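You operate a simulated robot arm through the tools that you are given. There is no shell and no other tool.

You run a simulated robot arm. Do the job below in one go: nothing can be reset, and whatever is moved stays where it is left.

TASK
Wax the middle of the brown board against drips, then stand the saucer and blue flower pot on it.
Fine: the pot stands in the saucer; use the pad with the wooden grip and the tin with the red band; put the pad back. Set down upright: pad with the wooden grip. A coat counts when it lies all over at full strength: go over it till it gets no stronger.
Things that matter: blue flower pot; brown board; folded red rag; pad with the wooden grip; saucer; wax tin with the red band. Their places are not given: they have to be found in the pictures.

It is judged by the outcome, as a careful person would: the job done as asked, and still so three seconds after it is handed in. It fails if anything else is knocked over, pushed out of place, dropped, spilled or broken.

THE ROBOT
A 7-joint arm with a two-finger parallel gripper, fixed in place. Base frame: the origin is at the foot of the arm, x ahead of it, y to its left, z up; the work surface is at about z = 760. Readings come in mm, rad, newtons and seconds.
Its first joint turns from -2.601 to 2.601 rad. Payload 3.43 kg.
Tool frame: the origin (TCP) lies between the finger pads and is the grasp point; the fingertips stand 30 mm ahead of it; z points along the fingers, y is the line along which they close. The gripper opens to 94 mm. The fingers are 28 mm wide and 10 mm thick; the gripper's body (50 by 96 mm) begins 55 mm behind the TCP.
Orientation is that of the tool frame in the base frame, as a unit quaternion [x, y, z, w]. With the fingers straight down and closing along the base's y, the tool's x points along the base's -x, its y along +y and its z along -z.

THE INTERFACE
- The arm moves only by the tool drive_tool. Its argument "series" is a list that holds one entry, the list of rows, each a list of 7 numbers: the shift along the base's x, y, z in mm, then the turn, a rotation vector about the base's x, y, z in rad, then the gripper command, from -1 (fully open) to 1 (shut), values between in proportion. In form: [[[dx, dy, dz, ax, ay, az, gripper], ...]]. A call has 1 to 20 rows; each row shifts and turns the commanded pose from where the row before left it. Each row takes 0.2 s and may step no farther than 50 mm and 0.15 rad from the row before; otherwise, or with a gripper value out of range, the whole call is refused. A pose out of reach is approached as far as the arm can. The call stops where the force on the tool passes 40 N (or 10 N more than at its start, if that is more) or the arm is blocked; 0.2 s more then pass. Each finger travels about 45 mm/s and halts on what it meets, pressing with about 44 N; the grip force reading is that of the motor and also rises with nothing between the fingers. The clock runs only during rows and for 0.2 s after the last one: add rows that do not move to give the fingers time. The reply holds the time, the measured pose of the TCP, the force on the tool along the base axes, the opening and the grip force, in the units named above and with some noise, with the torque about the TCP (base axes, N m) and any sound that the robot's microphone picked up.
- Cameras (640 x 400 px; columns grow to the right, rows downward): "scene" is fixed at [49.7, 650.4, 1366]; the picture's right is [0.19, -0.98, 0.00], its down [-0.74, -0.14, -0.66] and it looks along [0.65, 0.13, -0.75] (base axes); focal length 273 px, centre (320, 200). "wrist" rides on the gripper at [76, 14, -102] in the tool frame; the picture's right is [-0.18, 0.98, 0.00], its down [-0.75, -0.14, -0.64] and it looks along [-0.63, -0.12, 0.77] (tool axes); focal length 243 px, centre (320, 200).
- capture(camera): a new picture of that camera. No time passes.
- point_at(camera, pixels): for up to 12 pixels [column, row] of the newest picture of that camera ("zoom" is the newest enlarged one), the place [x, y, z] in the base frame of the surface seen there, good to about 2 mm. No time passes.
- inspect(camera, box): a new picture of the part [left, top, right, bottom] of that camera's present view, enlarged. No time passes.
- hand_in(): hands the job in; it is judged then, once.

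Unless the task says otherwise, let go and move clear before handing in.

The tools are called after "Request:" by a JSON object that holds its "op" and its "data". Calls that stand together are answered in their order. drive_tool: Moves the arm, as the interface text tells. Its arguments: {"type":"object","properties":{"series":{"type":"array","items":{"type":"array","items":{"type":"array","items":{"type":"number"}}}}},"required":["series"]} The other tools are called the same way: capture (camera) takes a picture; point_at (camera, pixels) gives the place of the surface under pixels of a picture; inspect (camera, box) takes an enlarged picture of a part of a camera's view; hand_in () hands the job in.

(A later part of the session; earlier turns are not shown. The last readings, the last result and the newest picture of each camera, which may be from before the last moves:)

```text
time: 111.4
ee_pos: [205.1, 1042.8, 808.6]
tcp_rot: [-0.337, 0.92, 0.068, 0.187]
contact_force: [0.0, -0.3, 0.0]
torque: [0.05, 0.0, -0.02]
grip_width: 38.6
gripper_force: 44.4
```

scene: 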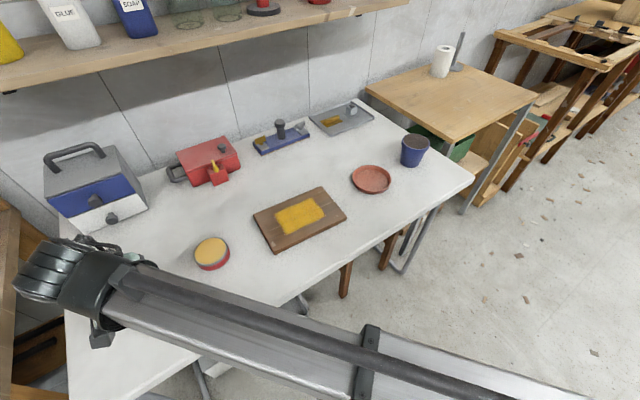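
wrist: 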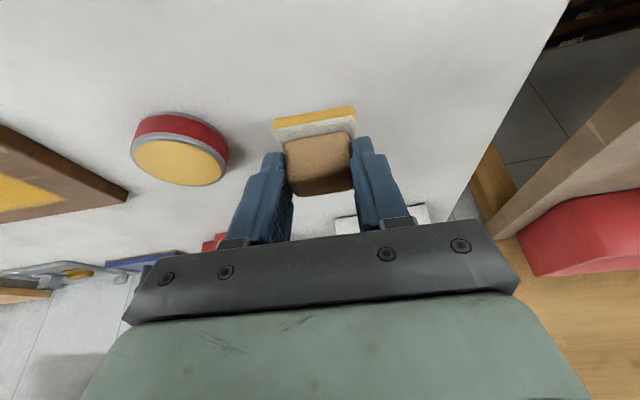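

Request:
{"op": "drive_tool", "data": {"series": [[[0, 0, -0.6, 0, 0, 0, 1], [0, 0, -0.6, 0, 0, 0, 1], [0, 0, 0, 0, 0, 0, 1]]]}}

Request:
{"op": "inspect", "data": {"camera": "wrist", "box": [220, 70, 420, 215]}}

```text
time: 112.2
ee_pos: [205.7, 1042.1, 808.1]
tcp_rot: [-0.336, 0.92, 0.067, 0.188]
contact_force: [-0.6, -0.8, 2.4]
torque: [0.05, 0.09, 0.02]
grip_width: 38.9
gripper_force: 43.6
```

```text
2.76 times, centred on (320, 142) of wrist
```

zoom: 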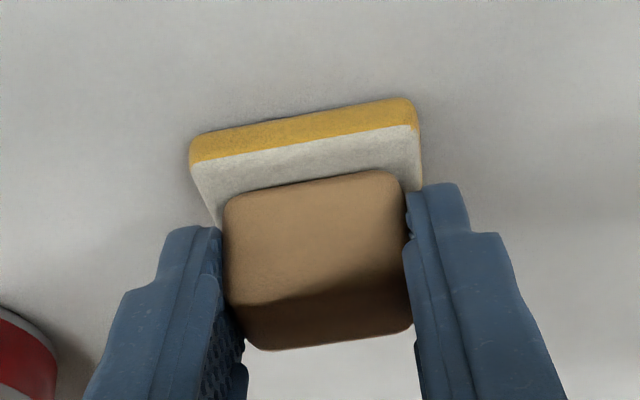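

Light contact with the table. I'll press another half millimetre to seat it flat, then open.

Request:
{"op": "drive_tool", "data": {"series": [[[0, 0, -0.5, 0, 0, 0, 1], [0, 0, 0, 0, 0, 0, 1], [0, 0, 0, 0, 0, 0, 0.1], [0, 0, 0, 0, 0, 0, -0.1], [0, 0, 0, 0, 0, 0, -0.4], [0, 0, 0, 0, 0, 0, -0.6], [0, 0, 0, 0, 0, 0, -0.6]]]}}

Request:
{"op": "inspect", "data": {"camera": "wrist", "box": [220, 70, 420, 215]}}

```text
time: 113.8
ee_pos: [205.0, 1043.4, 807.8]
tcp_rot: [-0.337, 0.92, 0.068, 0.187]
contact_force: [-0.6, -0.4, 0.7]
torque: [0.01, 0.0, -0.03]
grip_width: 75.1
gripper_force: 0.1
```

```text
2.76 times, centred on (320, 142) of wrist
```

zoom: 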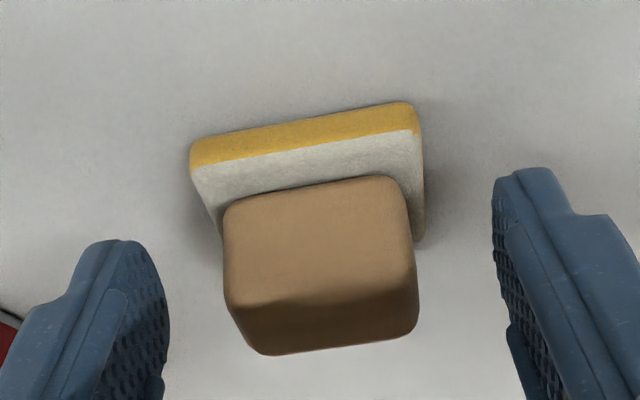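

The pad stands upright where it was and the fingers are clear. I'll rise straight up and then check it from above.

Request:
{"op": "drive_tool", "data": {"series": [[[0, 0, 10, 0, 0, 0, -0.6], [0, 0, 25, 0, 0, 0, -0.6], [0, 0, 35, 0, 0, 0, -0.6], [0, 0, 40, 0, 0, 0, -0.6], [0, 0, 40, 0, 0, 0, -0.6], [0, 0, 0, 0, 0, 0, -0.6]]]}}

Request:
{"op": "capture", "data": {"camera": "wrist"}}

```text
time: 115.2
ee_pos: [206.1, 1043.5, 957.9]
tcp_rot: [-0.336, 0.92, 0.067, 0.189]
contact_force: [0.0, -0.1, 0.2]
torque: [0.0, 0.01, -0.02]
grip_width: 75.3
gripper_force: 0.1
```

```text
taken
```

wrist: 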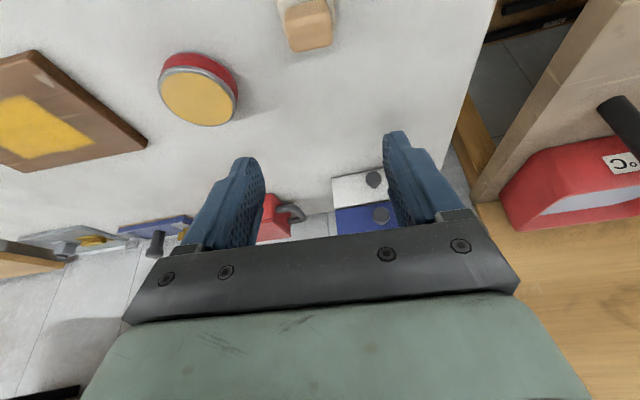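

The pad sits as before at (307,25). I'll travel to near the saucer, straightening the tool to vertical on the way, to get a close look at the saucer and pot.

Request:
{"op": "drive_tool", "data": {"series": [[[20, -25, 10, 0, 0, 0, -0.6], [26, -34, 0, 0, 0, 0, -0.6], [26, -34, 0, 0, 0, 0, -0.6], [26, -34, 0, 0, 0, 0, -0.6], [26, -34, 0, 0, 0, 0, -0.6], [26, -34, 0, -0.0643, 0.0766, 0, -0.6], [26, -34, 0, -0.0643, 0.0766, 0, -0.6], [26, -34, 0, -0.0643, 0.0766, 0, -0.6], [26, -34, 0, -0.0643, 0.0766, 0, -0.6], [26, -34, 0, 0, 0, 0, -0.6], [26, -34, 0, 0, 0, 0, -0.6], [26, -34, 0, 0, 0, 0, -0.6], [26, -34, 0, 0, 0, 0, -0.6], [26, -34, 0, 0, 0, 0, -0.6], [26, -34, -20, 0, 0, 0, -0.6], [22, -29, -20, 0, 0, 0, -0.6], [0, 0, 0, 0, 0, 0, -0.6]]]}}

Request:
{"op": "capture", "data": {"camera": "wrist"}}

Request:
{"op": "capture", "data": {"camera": "scene"}}

```text
time: 118.8
ee_pos: [609.3, 509.5, 928.8]
tcp_rot: [-0.344, 0.939, 0.0, 0.001]
contact_force: [-0.4, 0.6, -0.5]
torque: [0.01, 0.0, 0.01]
grip_width: 75.1
gripper_force: 0.1
```

```text
taken
```

wrist: 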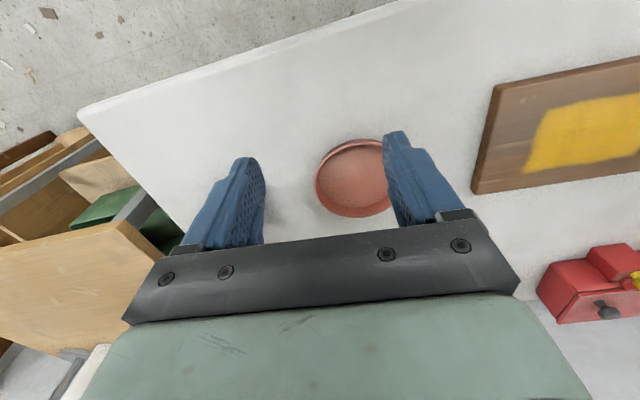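

```text
taken
```

scene: 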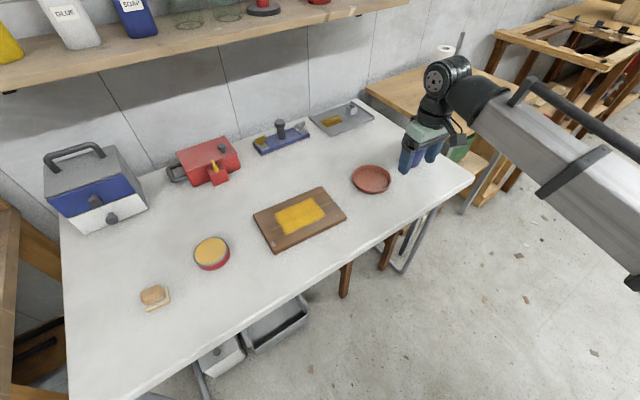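

The saucer shows at (353,178) in the wrist view, and the scene view shows the pad standing back at (154,297). I'll zoom in on the saucer and measure its wall.

Request:
{"op": "inspect", "data": {"camera": "wrist", "box": [300, 125, 412, 225]}}

Request:
{"op": "inspect", "data": {"camera": "scene", "box": [340, 155, 404, 205]}}

```text
4.00 times, centred on (356, 175) of wrist
```

zoom: 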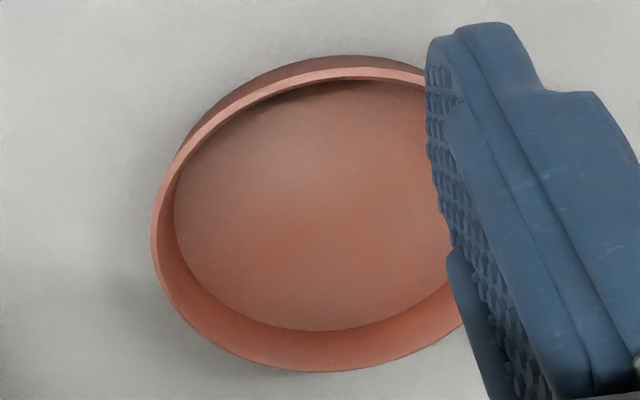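

```text
8.00 times, centred on (372, 180) of scene
```

zoom: 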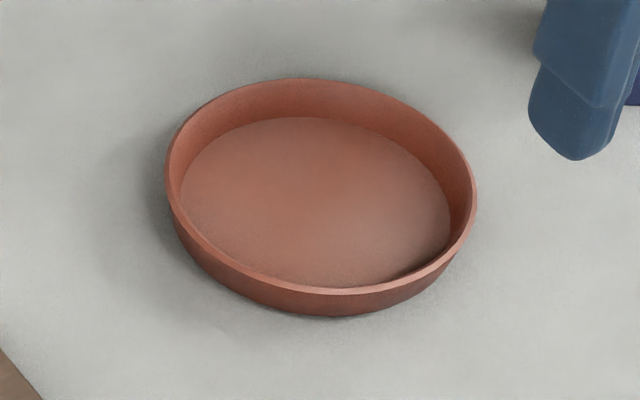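

Request:
{"op": "point_at", "data": {"camera": "zoom", "pixels": [[168, 178], [300, 80], [474, 195], [330, 291], [200, 240], [440, 130], [235, 93], [440, 255], [184, 190], [448, 205], [330, 310], [320, 119]]}}

Request:
{"op": "point_at", "data": {"camera": "wrist", "pixels": [[317, 185], [350, 140], [350, 217], [330, 157], [346, 175], [378, 212], [355, 143], [357, 205], [320, 205], [336, 152]]}}

```text
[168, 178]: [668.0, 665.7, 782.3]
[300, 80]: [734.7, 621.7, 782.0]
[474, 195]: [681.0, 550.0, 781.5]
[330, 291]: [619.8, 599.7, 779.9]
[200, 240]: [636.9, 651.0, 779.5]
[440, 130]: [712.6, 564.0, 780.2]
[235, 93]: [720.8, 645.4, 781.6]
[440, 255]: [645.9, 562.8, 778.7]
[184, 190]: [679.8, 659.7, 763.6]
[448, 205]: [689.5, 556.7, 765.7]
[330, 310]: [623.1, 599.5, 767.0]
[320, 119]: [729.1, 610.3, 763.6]
```

```text
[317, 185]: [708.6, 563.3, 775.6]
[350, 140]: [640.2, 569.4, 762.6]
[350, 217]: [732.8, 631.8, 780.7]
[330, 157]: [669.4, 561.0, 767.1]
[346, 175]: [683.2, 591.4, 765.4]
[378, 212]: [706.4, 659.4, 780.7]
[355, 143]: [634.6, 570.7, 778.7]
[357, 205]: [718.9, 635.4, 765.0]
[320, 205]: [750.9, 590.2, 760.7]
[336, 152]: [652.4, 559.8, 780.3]
```

The saucer centre is (678,608), outer rim radius 58, rim z 781, floor z 764.5, and the walls slope about 11°. I'll pinch its left wall (130° side) with the fingers leaned 0.19 rad to match the slope, and move above that point first.

Request:
{"op": "drive_tool", "data": {"series": [[[7.5, 35.9, -15, -0.0728, -0.0611, 0, 0.49], [7.5, 35.9, -15, -0.0728, -0.0611, 0, 0.49], [7.5, 35.9, -15, 0, 0, 0, 0.49], [7.6, 35.8, -15, 0, 0, 0, 0.49], [0, 0, -15, 0, 0, 0, 0.49], [0, 0, 0, 0, 0, 0, 0.49], [0, 0, 0, 0, 0, 0, 0.49]]]}}

Request:
{"op": "capture", "data": {"camera": "wrist"}}

Request:
{"op": "capture", "data": {"camera": "scene"}}

```text
time: 120.4
ee_pos: [642.2, 655.3, 851.9]
tcp_rot: [-0.343, 0.935, -0.09, 0.032]
contact_force: [-0.2, -1.2, 1.1]
torque: [0.03, -0.02, 0.0]
grip_width: 24.0
gripper_force: 0.2
```

```text
taken
```

wrist: 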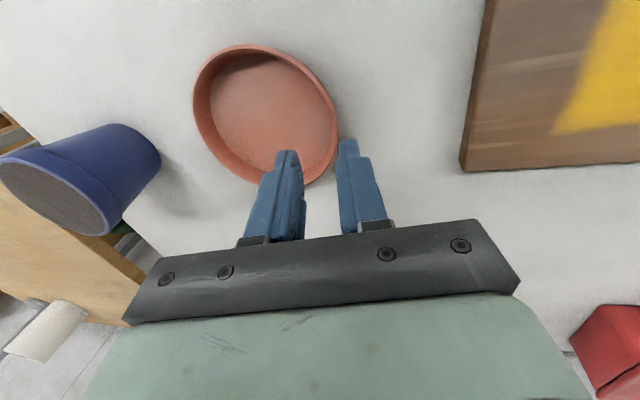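

```text
taken
```

scene: 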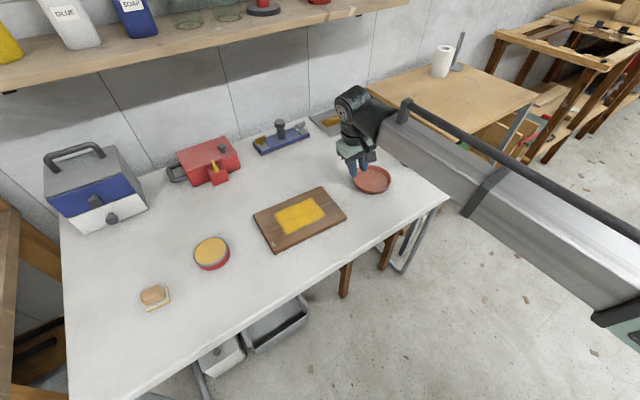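

The lean is right. I'll refine the saucer rim position from this closer view.

Request:
{"op": "inspect", "data": {"camera": "wrist", "box": [180, 30, 380, 190]}}

Request:
{"op": "point_at", "data": {"camera": "wrist", "pixels": [[245, 49], [196, 98], [325, 98], [334, 125], [218, 160], [330, 150], [300, 66], [205, 70], [326, 125], [318, 100]]}}

```text
2.50 times, centred on (280, 110) of wrist
```

zoom: 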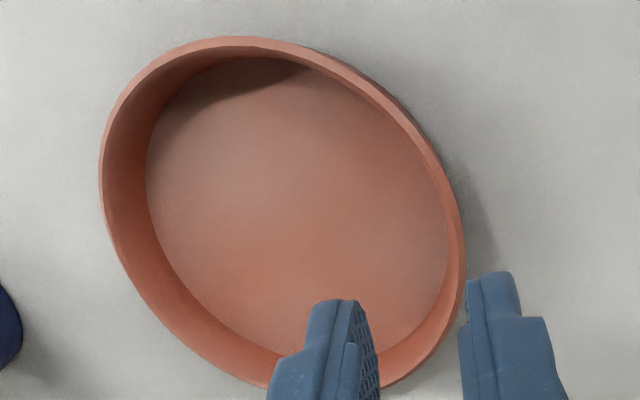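

```text
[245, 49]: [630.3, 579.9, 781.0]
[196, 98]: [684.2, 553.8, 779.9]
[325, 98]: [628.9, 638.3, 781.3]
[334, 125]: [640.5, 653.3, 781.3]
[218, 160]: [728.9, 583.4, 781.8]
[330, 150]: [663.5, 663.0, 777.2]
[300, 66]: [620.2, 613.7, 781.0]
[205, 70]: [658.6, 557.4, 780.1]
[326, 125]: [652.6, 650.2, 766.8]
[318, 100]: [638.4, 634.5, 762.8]
```

The saucer's refined centre is (677.3,609.3). I'll shift slightly and descend with the fingers straddling the left wall.

Request:
{"op": "drive_tool", "data": {"series": [[[-2.5, 0, -10, 0, 0, 0, 0.49], [0, 0, -12, 0, 0, 0, 0.49], [0, 0, -10, 0, 0, 0, 0.49], [0, 0, -6, 0, 0, 0, 0.49], [0, 0, -4, 0, 0, 0, 0.49], [0, 0, 0, 0, 0, 0, 0.49], [0, 0, 0, 0, 0, 0, 0.49]]]}}

Request:
{"op": "inspect", "data": {"camera": "wrist", "box": [180, 60, 420, 240]}}

Request:
{"op": "inspect", "data": {"camera": "scene", "box": [320, 130, 420, 205]}}

```text
time: 122.0
ee_pos: [639.2, 655.2, 810.8]
tcp_rot: [-0.342, 0.935, -0.09, 0.033]
contact_force: [0.6, -0.8, -0.4]
torque: [-0.03, -0.04, 0.0]
grip_width: 23.8
gripper_force: 0.0
```

```text
2.22 times, centred on (300, 150) of wrist
```

zoom: 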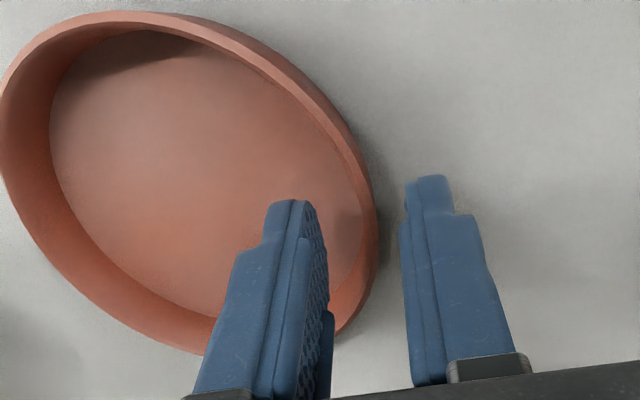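

```text
5.33 times, centred on (370, 168) of scene
```

zoom: 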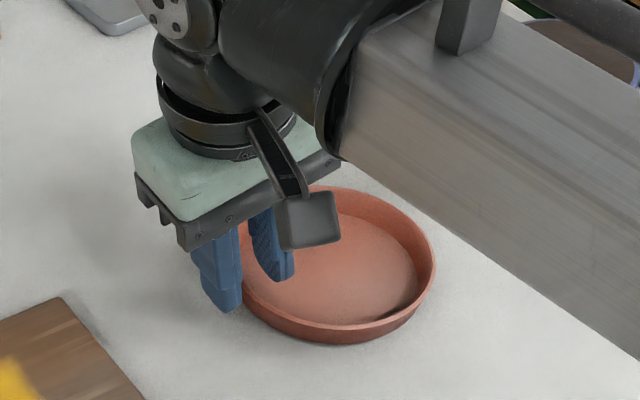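

The fingers straddle the wall with room on both sides. I'll go down the last 13 mm.

Request:
{"op": "drive_tool", "data": {"series": [[[0, 0, -5, 0, 0, 0, 0.49], [0, 0, -4, 0, 0, 0, 0.49], [0, 0, -3, 0, 0, 0, 0.49], [0, 0, -1.5, 0, 0, 0, 0.49], [0, 0, 0, 0, 0, 0, 0.49]]]}}

Request:
{"op": "inspect", "data": {"camera": "wrist", "box": [180, 60, 420, 240]}}

Request:
{"op": "inspect", "data": {"camera": "scene", "box": [340, 155, 404, 205]}}

```text
time: 123.2
ee_pos: [638.6, 656.7, 796.3]
tcp_rot: [-0.342, 0.935, -0.089, 0.034]
contact_force: [-0.5, 0.6, -0.2]
torque: [0.01, 0.01, -0.01]
grip_width: 23.9
gripper_force: 0.1
```

```text
2.22 times, centred on (300, 150) of wrist
```

zoom: 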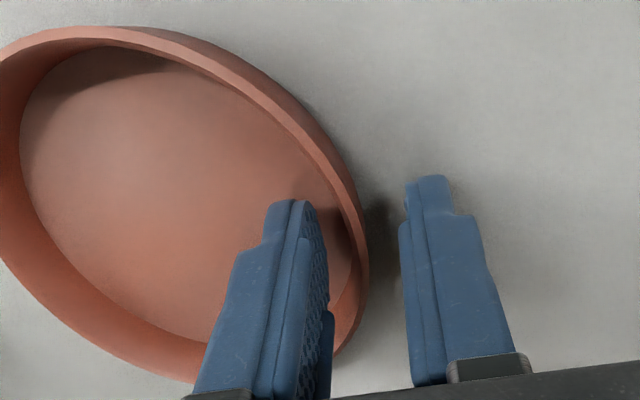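

```text
8.00 times, centred on (372, 180) of scene
```

zoom: 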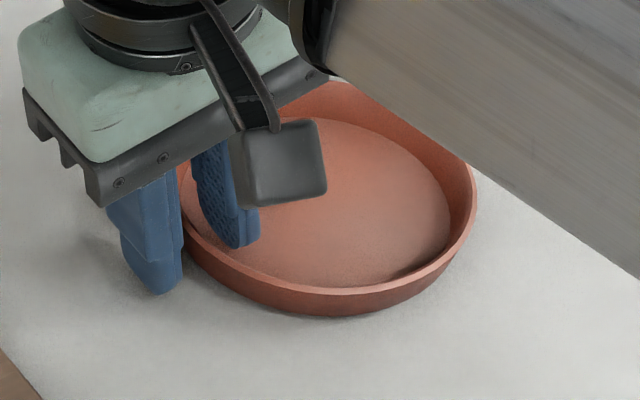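

The wall lies between the fingers. I'll close on it.

Request:
{"op": "drive_tool", "data": {"series": [[[0, 0, 0, 0, 0, 0, 0.7], [0, 0, 0, 0, 0, 0, 0.85], [0, 0, 0, 0, 0, 0, 1], [0, 0, 0, 0, 0, 0, 1], [0, 0, 0, 0, 0, 0, 1], [0, 0, 0, 0, 0, 0, 1]]]}}

Request:
{"op": "inspect", "data": {"camera": "wrist", "box": [180, 60, 420, 240]}}

Request:
{"op": "inspect", "data": {"camera": "scene", "box": [340, 155, 404, 205]}}

```text
time: 124.6
ee_pos: [638.7, 656.6, 797.7]
tcp_rot: [-0.341, 0.935, -0.09, 0.033]
contact_force: [0.3, -2.2, 5.7]
torque: [-0.39, -0.5, -0.2]
grip_width: 5.7
gripper_force: 39.7
```

```text
2.22 times, centred on (300, 150) of wrist
```

zoom: 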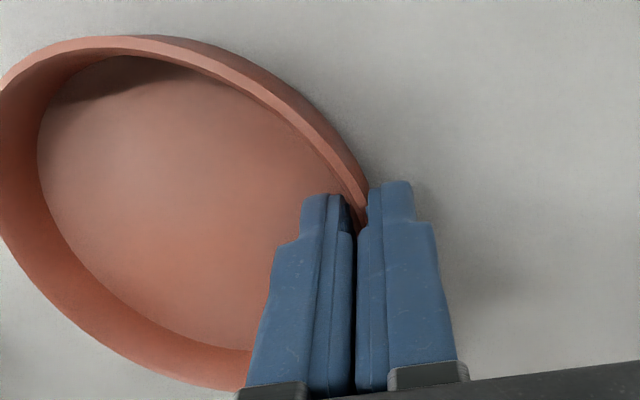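

```text
8.00 times, centred on (372, 180) of scene
```

zoom: 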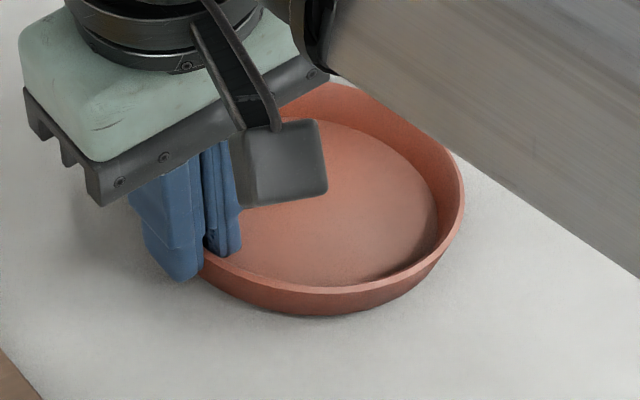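

Gripped at 5.7 mm on the wall. I'll lift a little and check for droop.

Request:
{"op": "drive_tool", "data": {"series": [[[0, 0, 3, 0, 0, 0, 1], [0, 0, 5, 0, 0, 0, 1], [0, 0, 7, 0, 0, 0, 1], [0, 0, 10, 0, 0, 0, 1], [0, 0, 0, 0, 0, 0, 1], [0, 0, 0, 0, 0, 0, 1]]]}}

Request:
{"op": "capture", "data": {"camera": "wrist"}}

Request:
{"op": "inspect", "data": {"camera": "scene", "box": [340, 145, 404, 205]}}

```text
time: 126.0
ee_pos: [639.3, 657.8, 821.1]
tcp_rot: [-0.341, 0.935, -0.089, 0.033]
contact_force: [0.2, -0.3, -0.7]
torque: [0.03, 0.01, 0.01]
grip_width: 5.1
gripper_force: 39.3
```

```text
taken
```

wrist: 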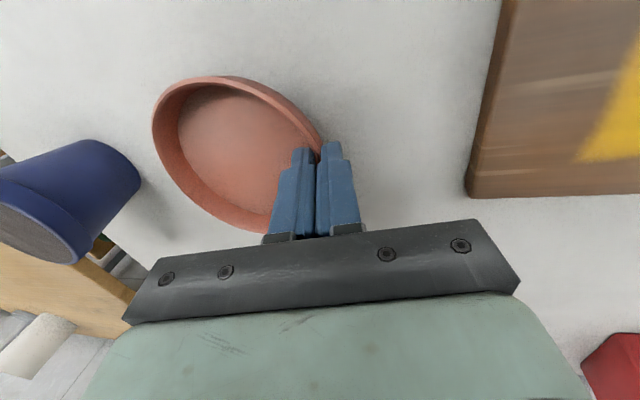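

```text
6.67 times, centred on (372, 175) of scene
```

zoom: 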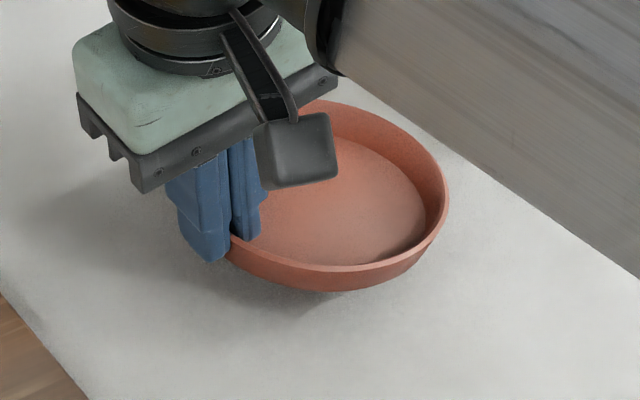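

The saucer is off the table. I'll measure rim heights around it to see whether it hangs level.

Request:
{"op": "point_at", "data": {"camera": "wrist", "pixels": [[230, 78], [155, 125], [283, 97], [175, 185], [163, 95], [210, 219], [314, 128], [230, 150]]}}

Request:
{"op": "point_at", "data": {"camera": "zoom", "pixels": [[250, 248], [350, 271], [420, 240], [445, 195], [415, 140], [340, 102], [320, 285], [350, 200]]}}

```text
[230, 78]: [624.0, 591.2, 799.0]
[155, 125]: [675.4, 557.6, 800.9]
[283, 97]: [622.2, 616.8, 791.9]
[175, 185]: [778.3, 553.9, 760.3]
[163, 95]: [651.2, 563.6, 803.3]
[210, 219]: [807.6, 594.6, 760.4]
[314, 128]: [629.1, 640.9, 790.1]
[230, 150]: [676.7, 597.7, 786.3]
```

```text
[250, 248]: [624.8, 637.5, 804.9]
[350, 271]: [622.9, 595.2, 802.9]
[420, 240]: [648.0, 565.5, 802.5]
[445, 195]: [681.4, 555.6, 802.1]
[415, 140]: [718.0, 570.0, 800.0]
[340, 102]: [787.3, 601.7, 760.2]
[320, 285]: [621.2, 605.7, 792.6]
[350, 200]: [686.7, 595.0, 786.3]
```

It hangs nearly level, with the far side about 3 mm low. I'll lift higher, carry it over the board centre, and add a 0.035 rad correction to level it.

Request:
{"op": "drive_tool", "data": {"series": [[[0, 0, 15, 0, 0, 0, 1], [0, 0, 20, 0, 0, 0, 1], [-10, 10, 5, -0.009, -0.0075, 0, 1], [-22, 21, 0, -0.009, -0.0075, 0, 1], [-25.6, 24.5, 0, -0.009, -0.0075, 0, 1], [-25.6, 24.5, 0, 0, 0, 0, 1], [-25.6, 24.5, 0, 0, 0, 0, 1], [-25.6, 24.5, 0, 0, 0, 0, 1], [-25.6, 24.5, 0, 0, 0, 0, 1], [-25.4, 25, 0, 0, 0, 0, 1], [0, 0, 0, 0, 0, 0, 1], [0, 0, 0, 0, 0, 0, 1]]]}}

Request:
{"op": "capture", "data": {"camera": "wrist"}}

Request:
{"op": "capture", "data": {"camera": "scene"}}

```text
time: 128.6
ee_pos: [451.8, 834.1, 862.3]
tcp_rot: [-0.341, 0.933, -0.106, 0.04]
contact_force: [0.1, 0.2, -0.5]
torque: [0.02, 0.02, 0.01]
grip_width: 4.7
gripper_force: 39.2
```

```text
taken
```

wrist: 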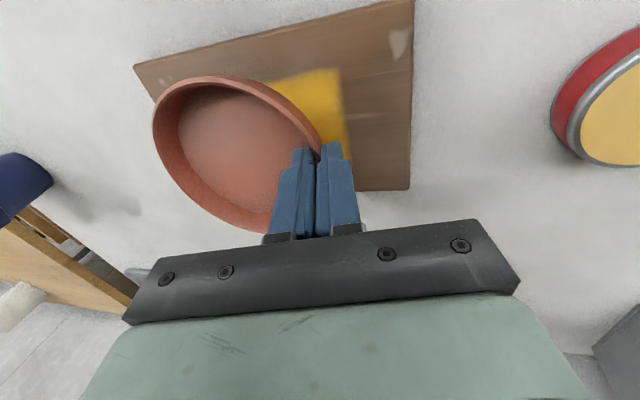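

```text
taken
```

scene: 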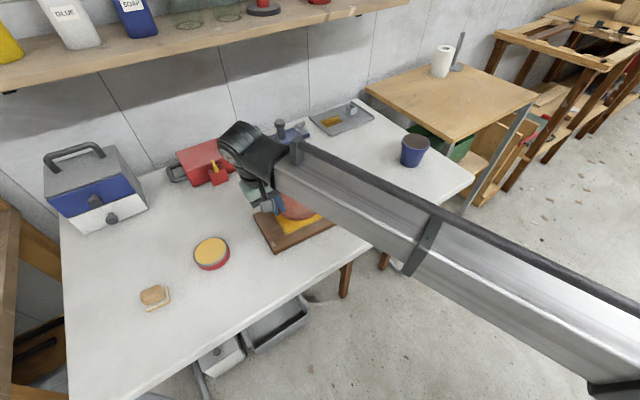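

The saucer is held over the board. I'll measure the saucer's rim and the board corners in this view to line up the centres.

Request:
{"op": "point_at", "data": {"camera": "wrist", "pixels": [[230, 78], [155, 125], [283, 97], [163, 95], [314, 130], [168, 170], [190, 80], [410, 187], [410, 5], [137, 68], [270, 89], [300, 110]]}}

Request:
{"op": "inspect", "data": {"camera": "wrist", "box": [120, 0, 440, 240]}}

```text
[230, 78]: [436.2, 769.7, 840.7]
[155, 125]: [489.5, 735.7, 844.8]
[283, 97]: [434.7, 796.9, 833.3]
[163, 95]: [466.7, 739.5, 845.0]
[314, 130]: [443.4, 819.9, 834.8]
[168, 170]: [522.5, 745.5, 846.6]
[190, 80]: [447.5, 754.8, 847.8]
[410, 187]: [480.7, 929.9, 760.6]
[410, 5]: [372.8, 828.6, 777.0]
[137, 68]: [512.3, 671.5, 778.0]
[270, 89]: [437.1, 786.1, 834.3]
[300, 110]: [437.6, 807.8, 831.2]
```

```text
1.67 times, centred on (280, 120) of wrist
```

zoom: 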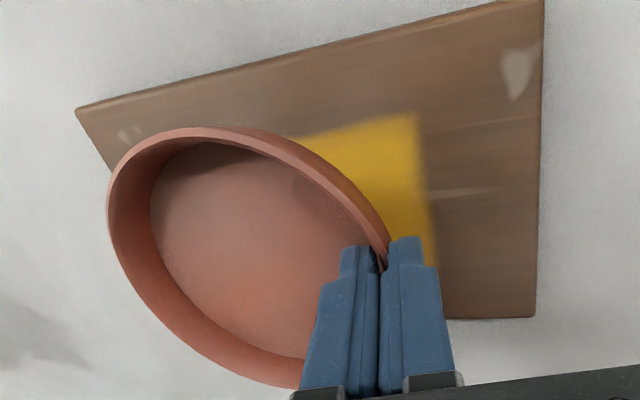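

The rim reads level at z≈845–847, and the saucer centre (≈491,792) matches the board centre (491.6,791). I'll lower it toward the board.

Request:
{"op": "drive_tool", "data": {"series": [[[0, 0, -12, 0, 0, 0, 1], [0, 0, -12, 0, 0, 0, 1], [0, 0, -10, 0, 0, 0, 1], [0, 0, -6, 0, 0, 0, 1], [0, 0, 0, 0, 0, 0, 1], [0, 0, 0, 0, 0, 0, 1]]]}}

Request:
{"op": "inspect", "data": {"camera": "wrist", "box": [120, 0, 440, 240]}}

```text
time: 130.0
ee_pos: [452.7, 835.5, 823.5]
tcp_rot: [-0.342, 0.933, -0.106, 0.039]
contact_force: [0.5, -0.4, -0.7]
torque: [0.03, 0.03, -0.01]
grip_width: 4.7
gripper_force: 39.2
```

```text
1.67 times, centred on (280, 120) of wrist
```

zoom: 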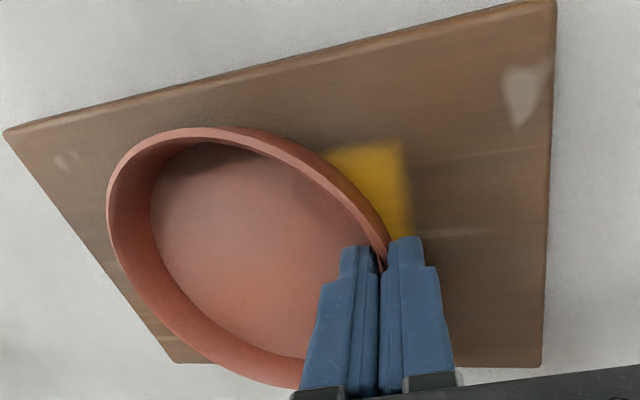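

Request:
{"op": "drive_tool", "data": {"series": [[[0, 0, -2, 0, 0, 0, 1], [0, 0, -1.5, 0, 0, 0, 1], [0, 0, -1, 0, 0, 0, 1], [0, 0, -0.7, 0, 0, 0, 1], [0, 0, 0, 0, 0, 0, 1]]]}}

Request:
{"op": "point_at", "data": {"camera": "wrist", "pixels": [[155, 125], [163, 95], [168, 170], [190, 80]]}}

```text
time: 131.2
ee_pos: [453.0, 833.4, 817.1]
tcp_rot: [-0.341, 0.933, -0.107, 0.038]
contact_force: [-0.1, 0.0, -0.4]
torque: [0.02, 0.05, 0.0]
grip_width: 4.7
gripper_force: 39.7
```

```text
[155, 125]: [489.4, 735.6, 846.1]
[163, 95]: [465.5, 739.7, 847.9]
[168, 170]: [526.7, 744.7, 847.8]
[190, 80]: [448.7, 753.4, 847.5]
```

Still free at 817. I'll step down further.

Request:
{"op": "drive_tool", "data": {"series": [[[0, 0, -0.7, 0, 0, 0, 1], [0, 0, -0.7, 0, 0, 0, 1], [0, 0, -0.6, 0, 0, 0, 1], [0, 0, 0, 0, 0, 0, 1]]]}}

Request:
{"op": "capture", "data": {"camera": "wrist"}}

```text
time: 132.2
ee_pos: [453.7, 833.4, 815.5]
tcp_rot: [-0.341, 0.933, -0.106, 0.039]
contact_force: [-2.6, 1.1, 6.4]
torque: [-0.07, -0.44, 0.01]
grip_width: 4.7
gripper_force: 38.9
```

```text
taken
```

wrist: 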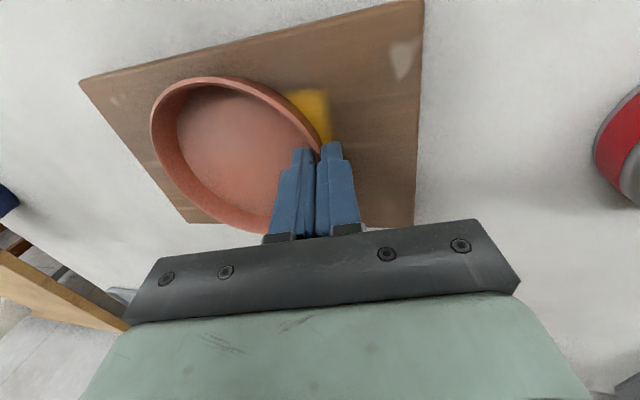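

Contact at 6 N. I'll check levelness and centring before releasing.

Request:
{"op": "point_at", "data": {"camera": "wrist", "pixels": [[155, 120], [165, 95], [163, 160], [195, 81], [230, 80], [195, 200], [230, 140], [85, 82], [190, 220], [410, 225], [415, 5], [240, 226]]}}

Request:
{"op": "inspect", "data": {"camera": "wrist", "box": [120, 0, 440, 240]}}

```text
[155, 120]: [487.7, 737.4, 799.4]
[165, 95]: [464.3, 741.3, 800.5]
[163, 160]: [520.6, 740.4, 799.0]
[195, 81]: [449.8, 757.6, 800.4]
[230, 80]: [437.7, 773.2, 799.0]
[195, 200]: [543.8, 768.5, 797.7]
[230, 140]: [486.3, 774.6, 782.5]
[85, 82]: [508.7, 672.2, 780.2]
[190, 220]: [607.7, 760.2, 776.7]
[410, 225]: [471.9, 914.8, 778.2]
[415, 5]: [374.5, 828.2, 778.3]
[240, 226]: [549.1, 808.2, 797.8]
```

```text
1.67 times, centred on (280, 120) of wrist
```

zoom: 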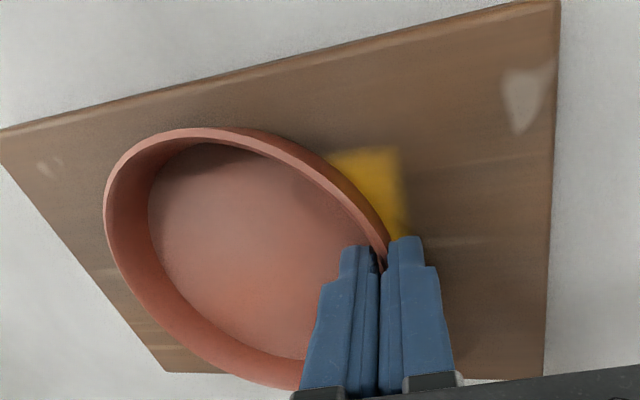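

The rim is level at z≈799 and the centre (493,792) is within 2–3 mm of the board centre. I'll release.

Request:
{"op": "drive_tool", "data": {"series": [[[0, 0, 0.3, 0, 0, 0, 1], [0, 0, 0, 0, 0, 0, 0.85], [0, 0, 0, 0, 0, 0, 0.65], [0, 0, 0, 0, 0, 0, 0.49], [0, 0, 0, 0, 0, 0, 0.49], [0, 0, 0, 0, 0, 0, 0.49]]]}}

Request:
{"op": "capture", "data": {"camera": "wrist"}}

```text
time: 133.6
ee_pos: [453.9, 833.5, 815.0]
tcp_rot: [-0.341, 0.933, -0.106, 0.039]
contact_force: [0.4, 0.1, 0.0]
torque: [0.01, -0.02, 0.0]
grip_width: 24.0
gripper_force: 0.1
```

```text
taken
```

wrist: 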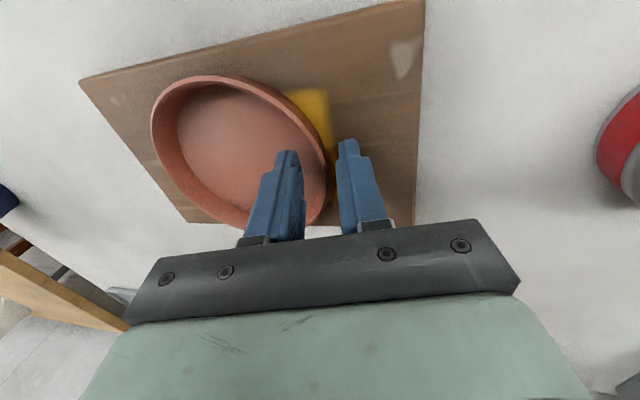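

Released cleanly. I'll rise straight up, straighten the tool, and move toward the pot for a look.

Request:
{"op": "drive_tool", "data": {"series": [[[0, 0, 8, 0, 0, 0, 0.49], [0, 0, 15, 0, 0, 0, 0.49], [0, 0, 30, 0, 0, 0, 0.49], [0, 0, 35, 0, 0, 0, -1], [0, 0, 35, 0.0862, 0.0723, 0, -1], [0, -20, 20, 0.0862, 0.0723, 0, -1], [20, -35, 0, 0, 0, 0, -1], [20, -40, 0, 0, 0, 0, -1], [20, -40, 0, 0, 0, 0, -1], [20, -40, 0, 0, 0, 0, -1], [20, -40, 0, 0, 0, 0, -1], [20, -40, 0, 0, 0, 0, -1], [20, -40, 0, 0, 0, 0, -1], [0, 0, 0, 0, 0, 0, -1]]]}}

Request:
{"op": "capture", "data": {"camera": "scene"}}

Request:
{"op": "capture", "data": {"camera": "wrist"}}

```text
time: 136.6
ee_pos: [592.0, 540.8, 958.9]
tcp_rot: [-0.345, 0.939, -0.001, 0.001]
contact_force: [-1.0, -0.2, -0.3]
torque: [0.01, 0.01, 0.01]
grip_width: 93.9
gripper_force: 0.0
```

```text
taken
```

scene: 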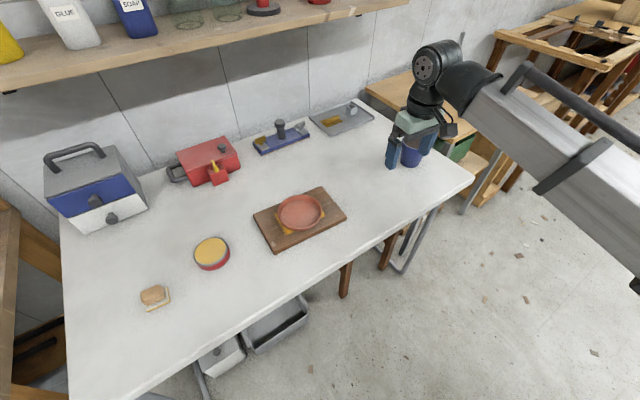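

```text
taken
```

wrist: 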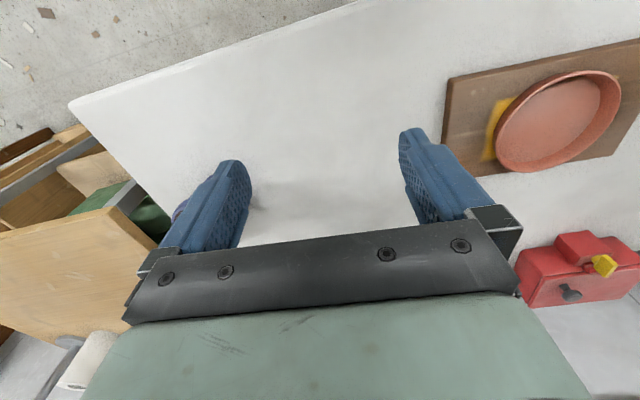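

The saucer stands in the middle of the board at (301,211). The pot is hidden by the gripper, so I'll move to where the wrist camera sees it between the fingers.

Request:
{"op": "drive_tool", "data": {"series": [[[31, -27, 0, 0, 0, 0, -1], [31, -27, 0, 0, 0, 0, -1], [31, -27, 0, 0, 0, 0, -1], [31, -27, 0, 0, 0, 0, -1], [0, 0, 0, 0, 0, 0, -1], [0, 0, 0, 0, 0, 0, -1]]]}}

Request:
{"op": "capture", "data": {"camera": "wrist"}}

Request:
{"op": "inspect", "data": {"camera": "scene", "box": [370, 110, 450, 180]}}

Request:
{"op": "inspect", "data": {"camera": "scene", "box": [240, 170, 360, 260]}}

```text
time: 138.0
ee_pos: [718.0, 432.4, 958.2]
tcp_rot: [-0.344, 0.939, -0.001, 0.001]
contact_force: [0.5, -0.3, 1.1]
torque: [-0.02, -0.03, -0.03]
grip_width: 93.9
gripper_force: 0.1
```

```text
taken
```

wrist: 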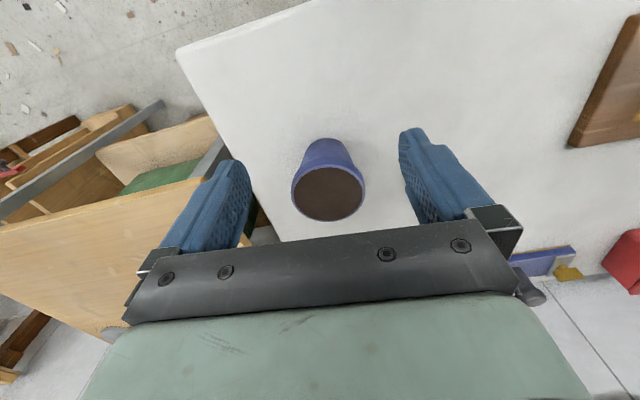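

```text
5.71 times, centred on (410, 145) of scene
```

zoom: 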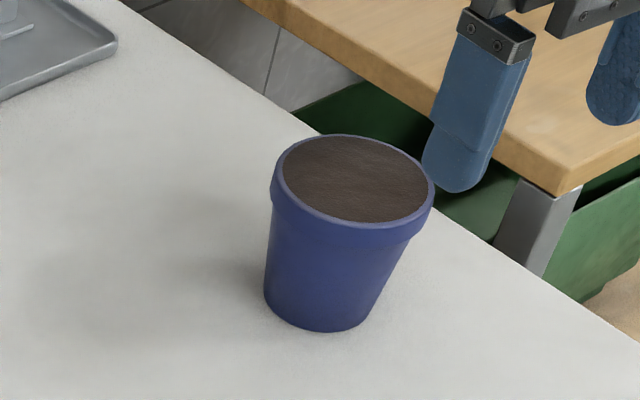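

```text
4.44 times, centred on (300, 215) of scene
```

zoom: 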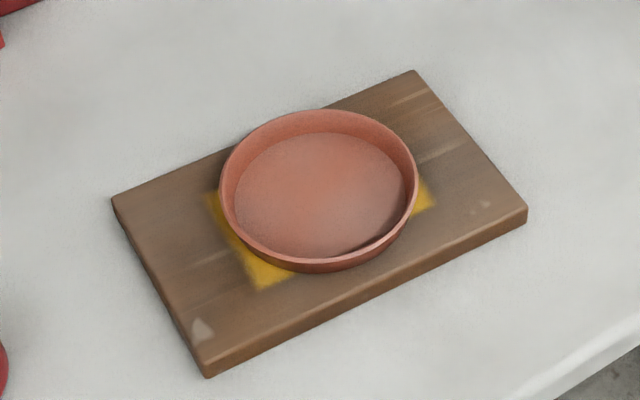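

The saucer is well centred. I'll measure the pot's rim and body.

Request:
{"op": "inspect", "data": {"camera": "wrist", "box": [270, 120, 390, 230]}}

Request:
{"op": "point_at", "data": {"camera": "wrist", "pixels": [[328, 190], [295, 190], [361, 188], [328, 169], [328, 216], [303, 207], [354, 207], [325, 145], [308, 150], [343, 150], [310, 143], [340, 142]]}}

```text
3.64 times, centred on (330, 175) of wrist
```

zoom: 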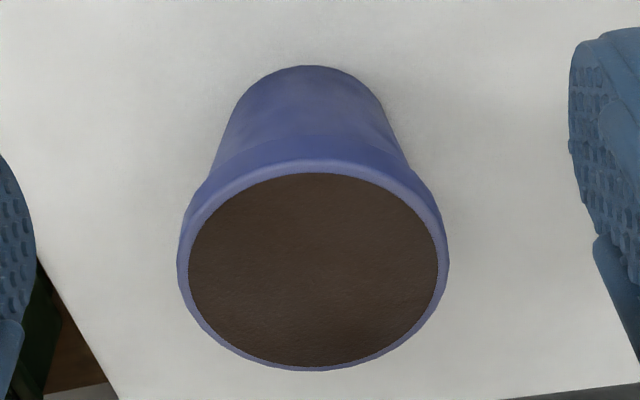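

```text
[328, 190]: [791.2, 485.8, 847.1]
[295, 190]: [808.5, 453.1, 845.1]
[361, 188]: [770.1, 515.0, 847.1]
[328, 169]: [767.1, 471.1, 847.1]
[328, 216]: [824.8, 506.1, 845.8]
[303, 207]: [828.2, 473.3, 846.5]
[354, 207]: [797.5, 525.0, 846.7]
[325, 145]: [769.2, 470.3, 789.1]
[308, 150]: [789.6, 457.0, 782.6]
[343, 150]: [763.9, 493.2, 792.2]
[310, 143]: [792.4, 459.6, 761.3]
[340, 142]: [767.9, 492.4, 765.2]
```

The pot's rim is about 76 mm across with its top at z 847. I'll cross-check its centre from the scene camera, and check the height of the neighbouring wooden table.

Request:
{"op": "inspect", "data": {"camera": "scene", "box": [370, 110, 450, 180]}}

Request:
{"op": "point_at", "data": {"camera": "wrist", "pixels": [[130, 200], [170, 205], [165, 180], [262, 228], [210, 150]]}}

```text
5.71 times, centred on (410, 145) of scene
```

zoom: 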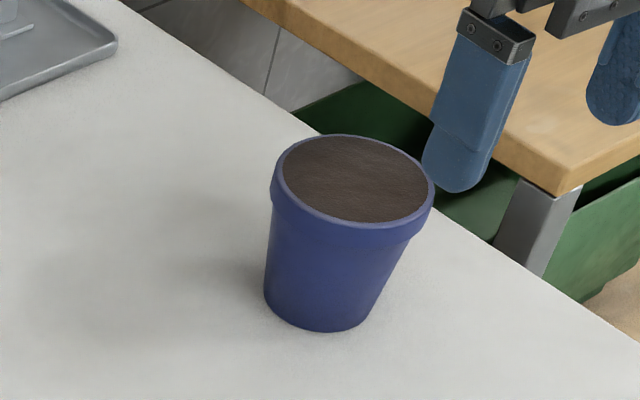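

```text
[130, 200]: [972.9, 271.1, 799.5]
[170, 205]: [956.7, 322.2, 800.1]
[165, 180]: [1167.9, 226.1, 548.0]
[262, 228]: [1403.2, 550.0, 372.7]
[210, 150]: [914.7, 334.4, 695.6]
```

Request:
{"op": "point_at", "data": {"camera": "zoom", "pixels": [[275, 180], [432, 185], [340, 136], [345, 225], [350, 180], [300, 210], [410, 215], [330, 235], [330, 250], [320, 325], [267, 290], [365, 315]]}}

```text
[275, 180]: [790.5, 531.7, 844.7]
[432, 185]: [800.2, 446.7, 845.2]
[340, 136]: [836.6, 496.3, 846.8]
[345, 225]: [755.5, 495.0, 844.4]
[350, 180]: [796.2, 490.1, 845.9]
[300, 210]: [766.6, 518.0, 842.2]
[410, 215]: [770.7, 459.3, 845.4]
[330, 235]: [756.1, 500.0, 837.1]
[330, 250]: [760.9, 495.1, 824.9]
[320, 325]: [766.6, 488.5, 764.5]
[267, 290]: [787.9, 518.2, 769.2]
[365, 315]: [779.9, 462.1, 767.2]
```

The outer rim is about 84 mm across, centred at (796,489), with the collar from z≈829 to 847. The open gripper leaves about 5 mm each side, so I'll centre carefully. First, above the pot.

Request:
{"op": "drive_tool", "data": {"series": [[[26, 18.9, -10, 0, 0, 0, -1], [26, 18.9, -15, 0, 0, 0, -1], [26, 18.8, -20, 0, 0, 0, -1], [0, 0, -10, 0, 0, 0, -1], [0, 0, 0, 0, 0, 0, -1], [0, 0, 0, 0, 0, 0, -1]]]}}

Request:
{"op": "capture", "data": {"camera": "wrist"}}

Request:
{"op": "inspect", "data": {"camera": "scene", "box": [350, 80, 470, 180]}}

```text
time: 139.4
ee_pos: [795.6, 487.6, 903.7]
tcp_rot: [-0.343, 0.939, 0.0, 0.001]
contact_force: [0.4, -0.5, 0.9]
torque: [0.01, 0.01, 0.01]
grip_width: 94.1
gripper_force: 0.0
```

```text
taken
```

wrist: 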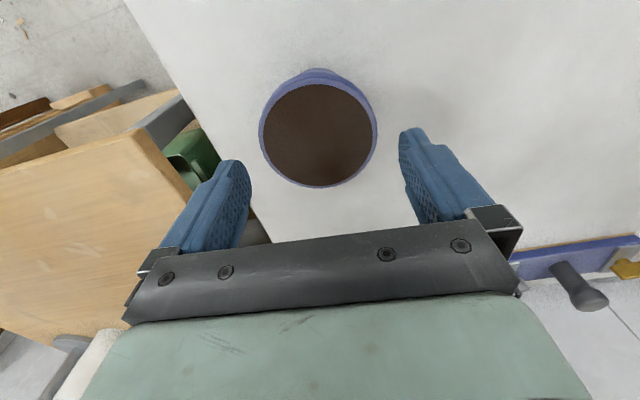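

```text
4.00 times, centred on (410, 130) of scene
```

zoom: 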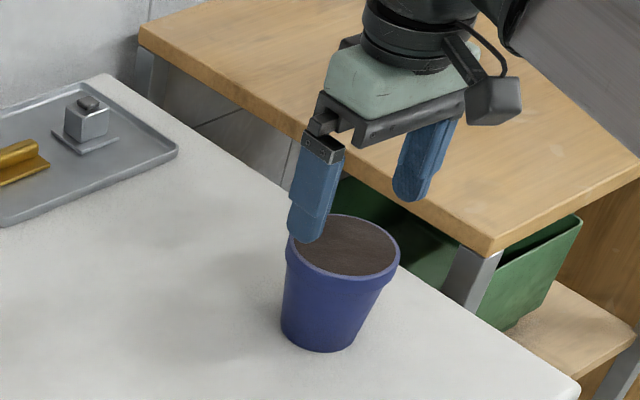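

I'll measure rim edges and fingertip positions in this view for precise centring.

Request:
{"op": "inspect", "data": {"camera": "wrist", "box": [200, 60, 440, 240]}}

Request:
{"op": "point_at", "data": {"camera": "wrist", "pixels": [[261, 135], [375, 130], [318, 84], [320, 186], [275, 165], [365, 158], [280, 100], [360, 98], [246, 180], [404, 150], [405, 175], [318, 135]]}}

```text
2.22 times, centred on (320, 150) of wrist
```

zoom: 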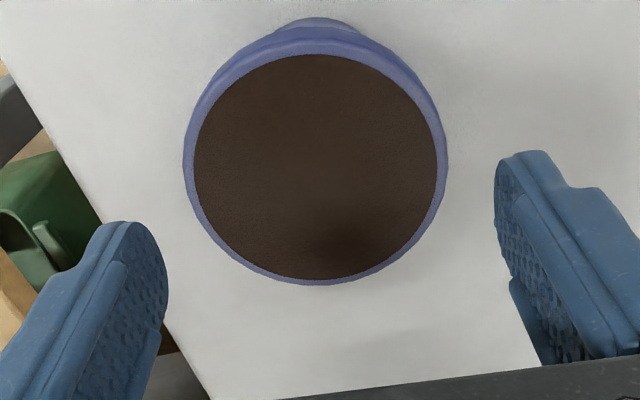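

```text
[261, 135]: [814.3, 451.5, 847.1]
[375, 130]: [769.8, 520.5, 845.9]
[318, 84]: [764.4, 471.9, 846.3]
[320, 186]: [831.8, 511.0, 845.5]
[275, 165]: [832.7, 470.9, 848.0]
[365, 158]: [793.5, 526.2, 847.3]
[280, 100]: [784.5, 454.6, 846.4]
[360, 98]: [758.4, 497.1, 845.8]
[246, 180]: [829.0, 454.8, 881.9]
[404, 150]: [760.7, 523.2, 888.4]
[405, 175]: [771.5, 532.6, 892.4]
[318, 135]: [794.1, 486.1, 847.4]
```

The fingers are centred on the pot to within 1 mm across, with about 7 mm clearance each side. I'll nudge 1.5 mm outward and descend slowly.

Request:
{"op": "drive_tool", "data": {"series": [[[1.1, 1, -10, 0, 0, 0, -1], [0, 0, -10, 0, 0, 0, -1], [0, 0, -8, 0, 0, 0, -1], [0, 0, -5, 0, 0, 0, -1], [0, 0, 0, 0, 0, 0, -1]]]}}

Request:
{"op": "inspect", "data": {"camera": "wrist", "box": [200, 60, 440, 240]}}

Request:
{"op": "inspect", "data": {"camera": "scene", "box": [370, 100, 450, 180]}}

```text
time: 140.6
ee_pos: [797.8, 488.9, 870.2]
tcp_rot: [-0.343, 0.939, 0.0, 0.001]
contact_force: [-0.8, 0.7, 0.9]
torque: [-0.02, 0.01, 0.03]
grip_width: 94.0
gripper_force: 0.0
```

```text
2.22 times, centred on (320, 150) of wrist
```

zoom: 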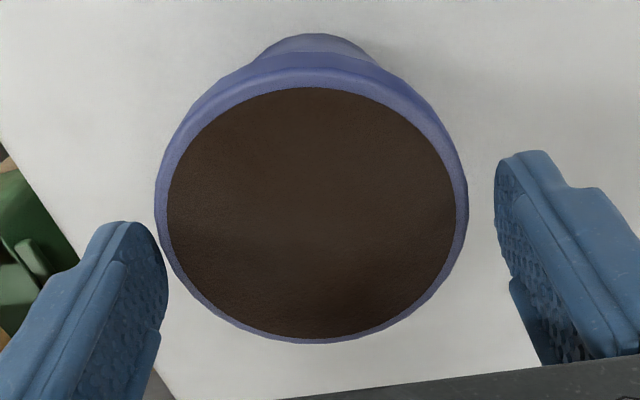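

```text
5.00 times, centred on (410, 140) of scene
```

zoom: 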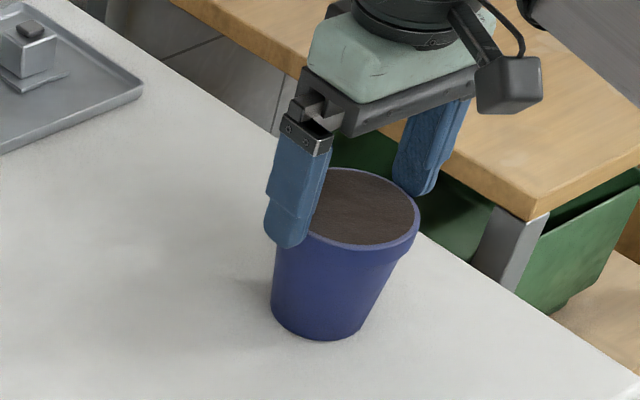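

The tips are level with the rim and no contact is reported. I'll re-measure the clearance before going further.

Request:
{"op": "capture", "data": {"camera": "wrist"}}

Request:
{"op": "point_at", "data": {"camera": "wrist", "pixels": [[249, 155], [384, 148], [316, 212], [270, 192], [368, 190], [250, 170], [272, 188], [380, 172], [398, 165], [400, 150], [272, 180], [318, 97]]}}

```text
taken
```

wrist: 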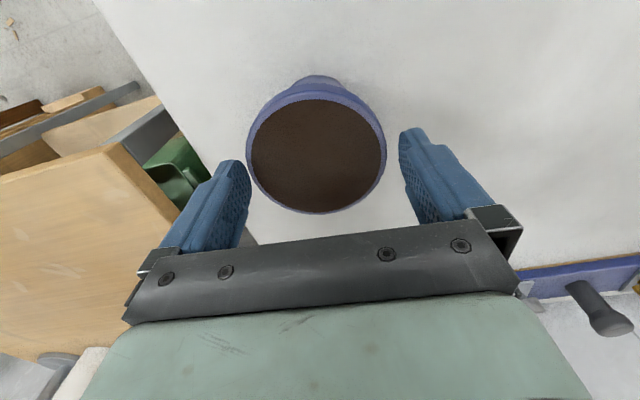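

```text
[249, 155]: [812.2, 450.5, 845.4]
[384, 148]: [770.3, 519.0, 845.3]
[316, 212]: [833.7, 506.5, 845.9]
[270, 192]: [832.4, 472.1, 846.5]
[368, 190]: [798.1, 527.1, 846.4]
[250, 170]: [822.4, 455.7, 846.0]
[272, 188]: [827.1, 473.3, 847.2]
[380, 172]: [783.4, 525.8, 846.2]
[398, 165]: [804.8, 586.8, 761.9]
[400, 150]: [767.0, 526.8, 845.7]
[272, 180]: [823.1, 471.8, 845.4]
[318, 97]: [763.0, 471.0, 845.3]
```

Clearances are about 6–7 mm each side, so I'll continue down to z≈838.

Request:
{"op": "drive_tool", "data": {"series": [[[-0.8, -0.6, -8, 0, 0, 0, -1], [0, 0, -8, 0, 0, 0, -1], [0, 0, -8, 0, 0, 0, -1], [0, 0, -6, 0, 0, 0, -1], [0, 0, 0, 0, 0, 0, -1]]]}}

Request:
{"op": "capture", "data": {"camera": "wrist"}}

Request:
{"op": "inspect", "data": {"camera": "scene", "box": [370, 100, 450, 180]}}

```text
time: 141.8
ee_pos: [795.6, 489.1, 840.2]
tcp_rot: [-0.343, 0.939, -0.001, 0.0]
contact_force: [-0.3, 0.2, -0.7]
torque: [-0.04, 0.02, -0.05]
grip_width: 93.7
gripper_force: 0.0
```

```text
taken
```

wrist: 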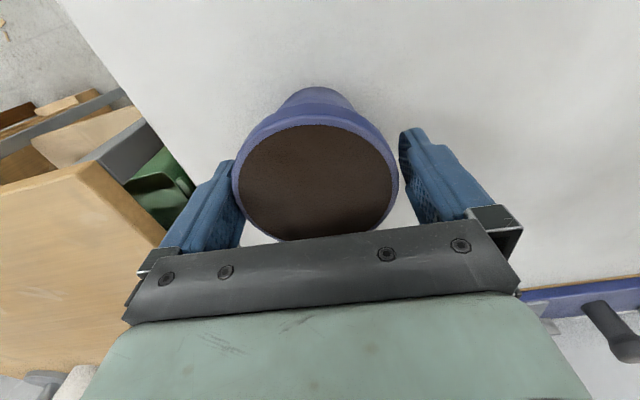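

```text
5.00 times, centred on (410, 140) of scene
```

zoom: 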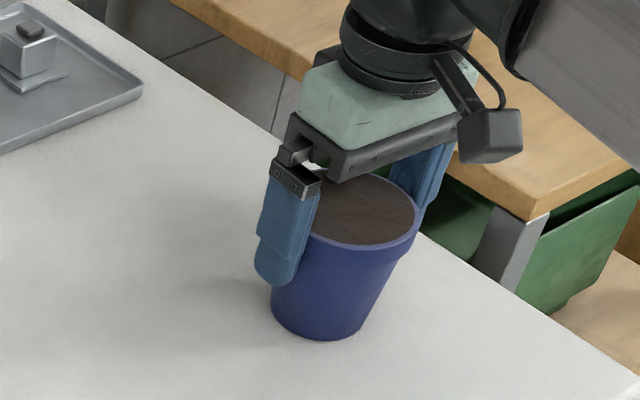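

The fingers straddle the collar without contact. I'll close on it.

Request:
{"op": "drive_tool", "data": {"series": [[[0, 0, 0, 0, 0, 0, -0.9], [0, 0, 0, 0, 0, 0, -0.8], [0, 0, 0, 0, 0, 0, -0.5], [0, 0, 0, 0, 0, 0, 1], [0, 0, 0, 0, 0, 0, 1], [0, 0, 0, 0, 0, 0, 1]]]}}

Request:
{"op": "capture", "data": {"camera": "wrist"}}

```text
time: 143.2
ee_pos: [798.0, 488.6, 841.2]
tcp_rot: [-0.344, 0.939, -0.001, 0.002]
contact_force: [0.1, -0.5, -0.6]
torque: [-0.01, 0.0, 0.03]
grip_width: 84.7
gripper_force: 44.3
```

```text
taken
```

wrist: 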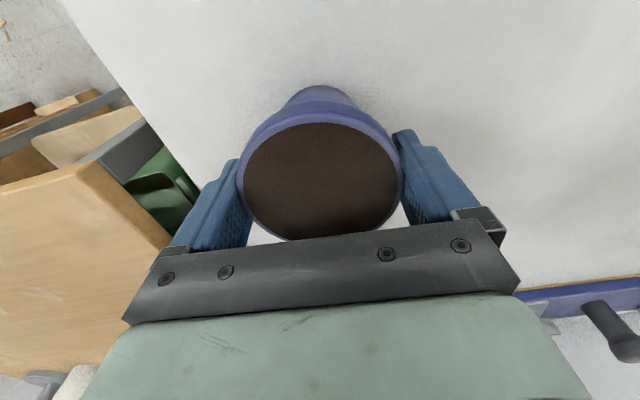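

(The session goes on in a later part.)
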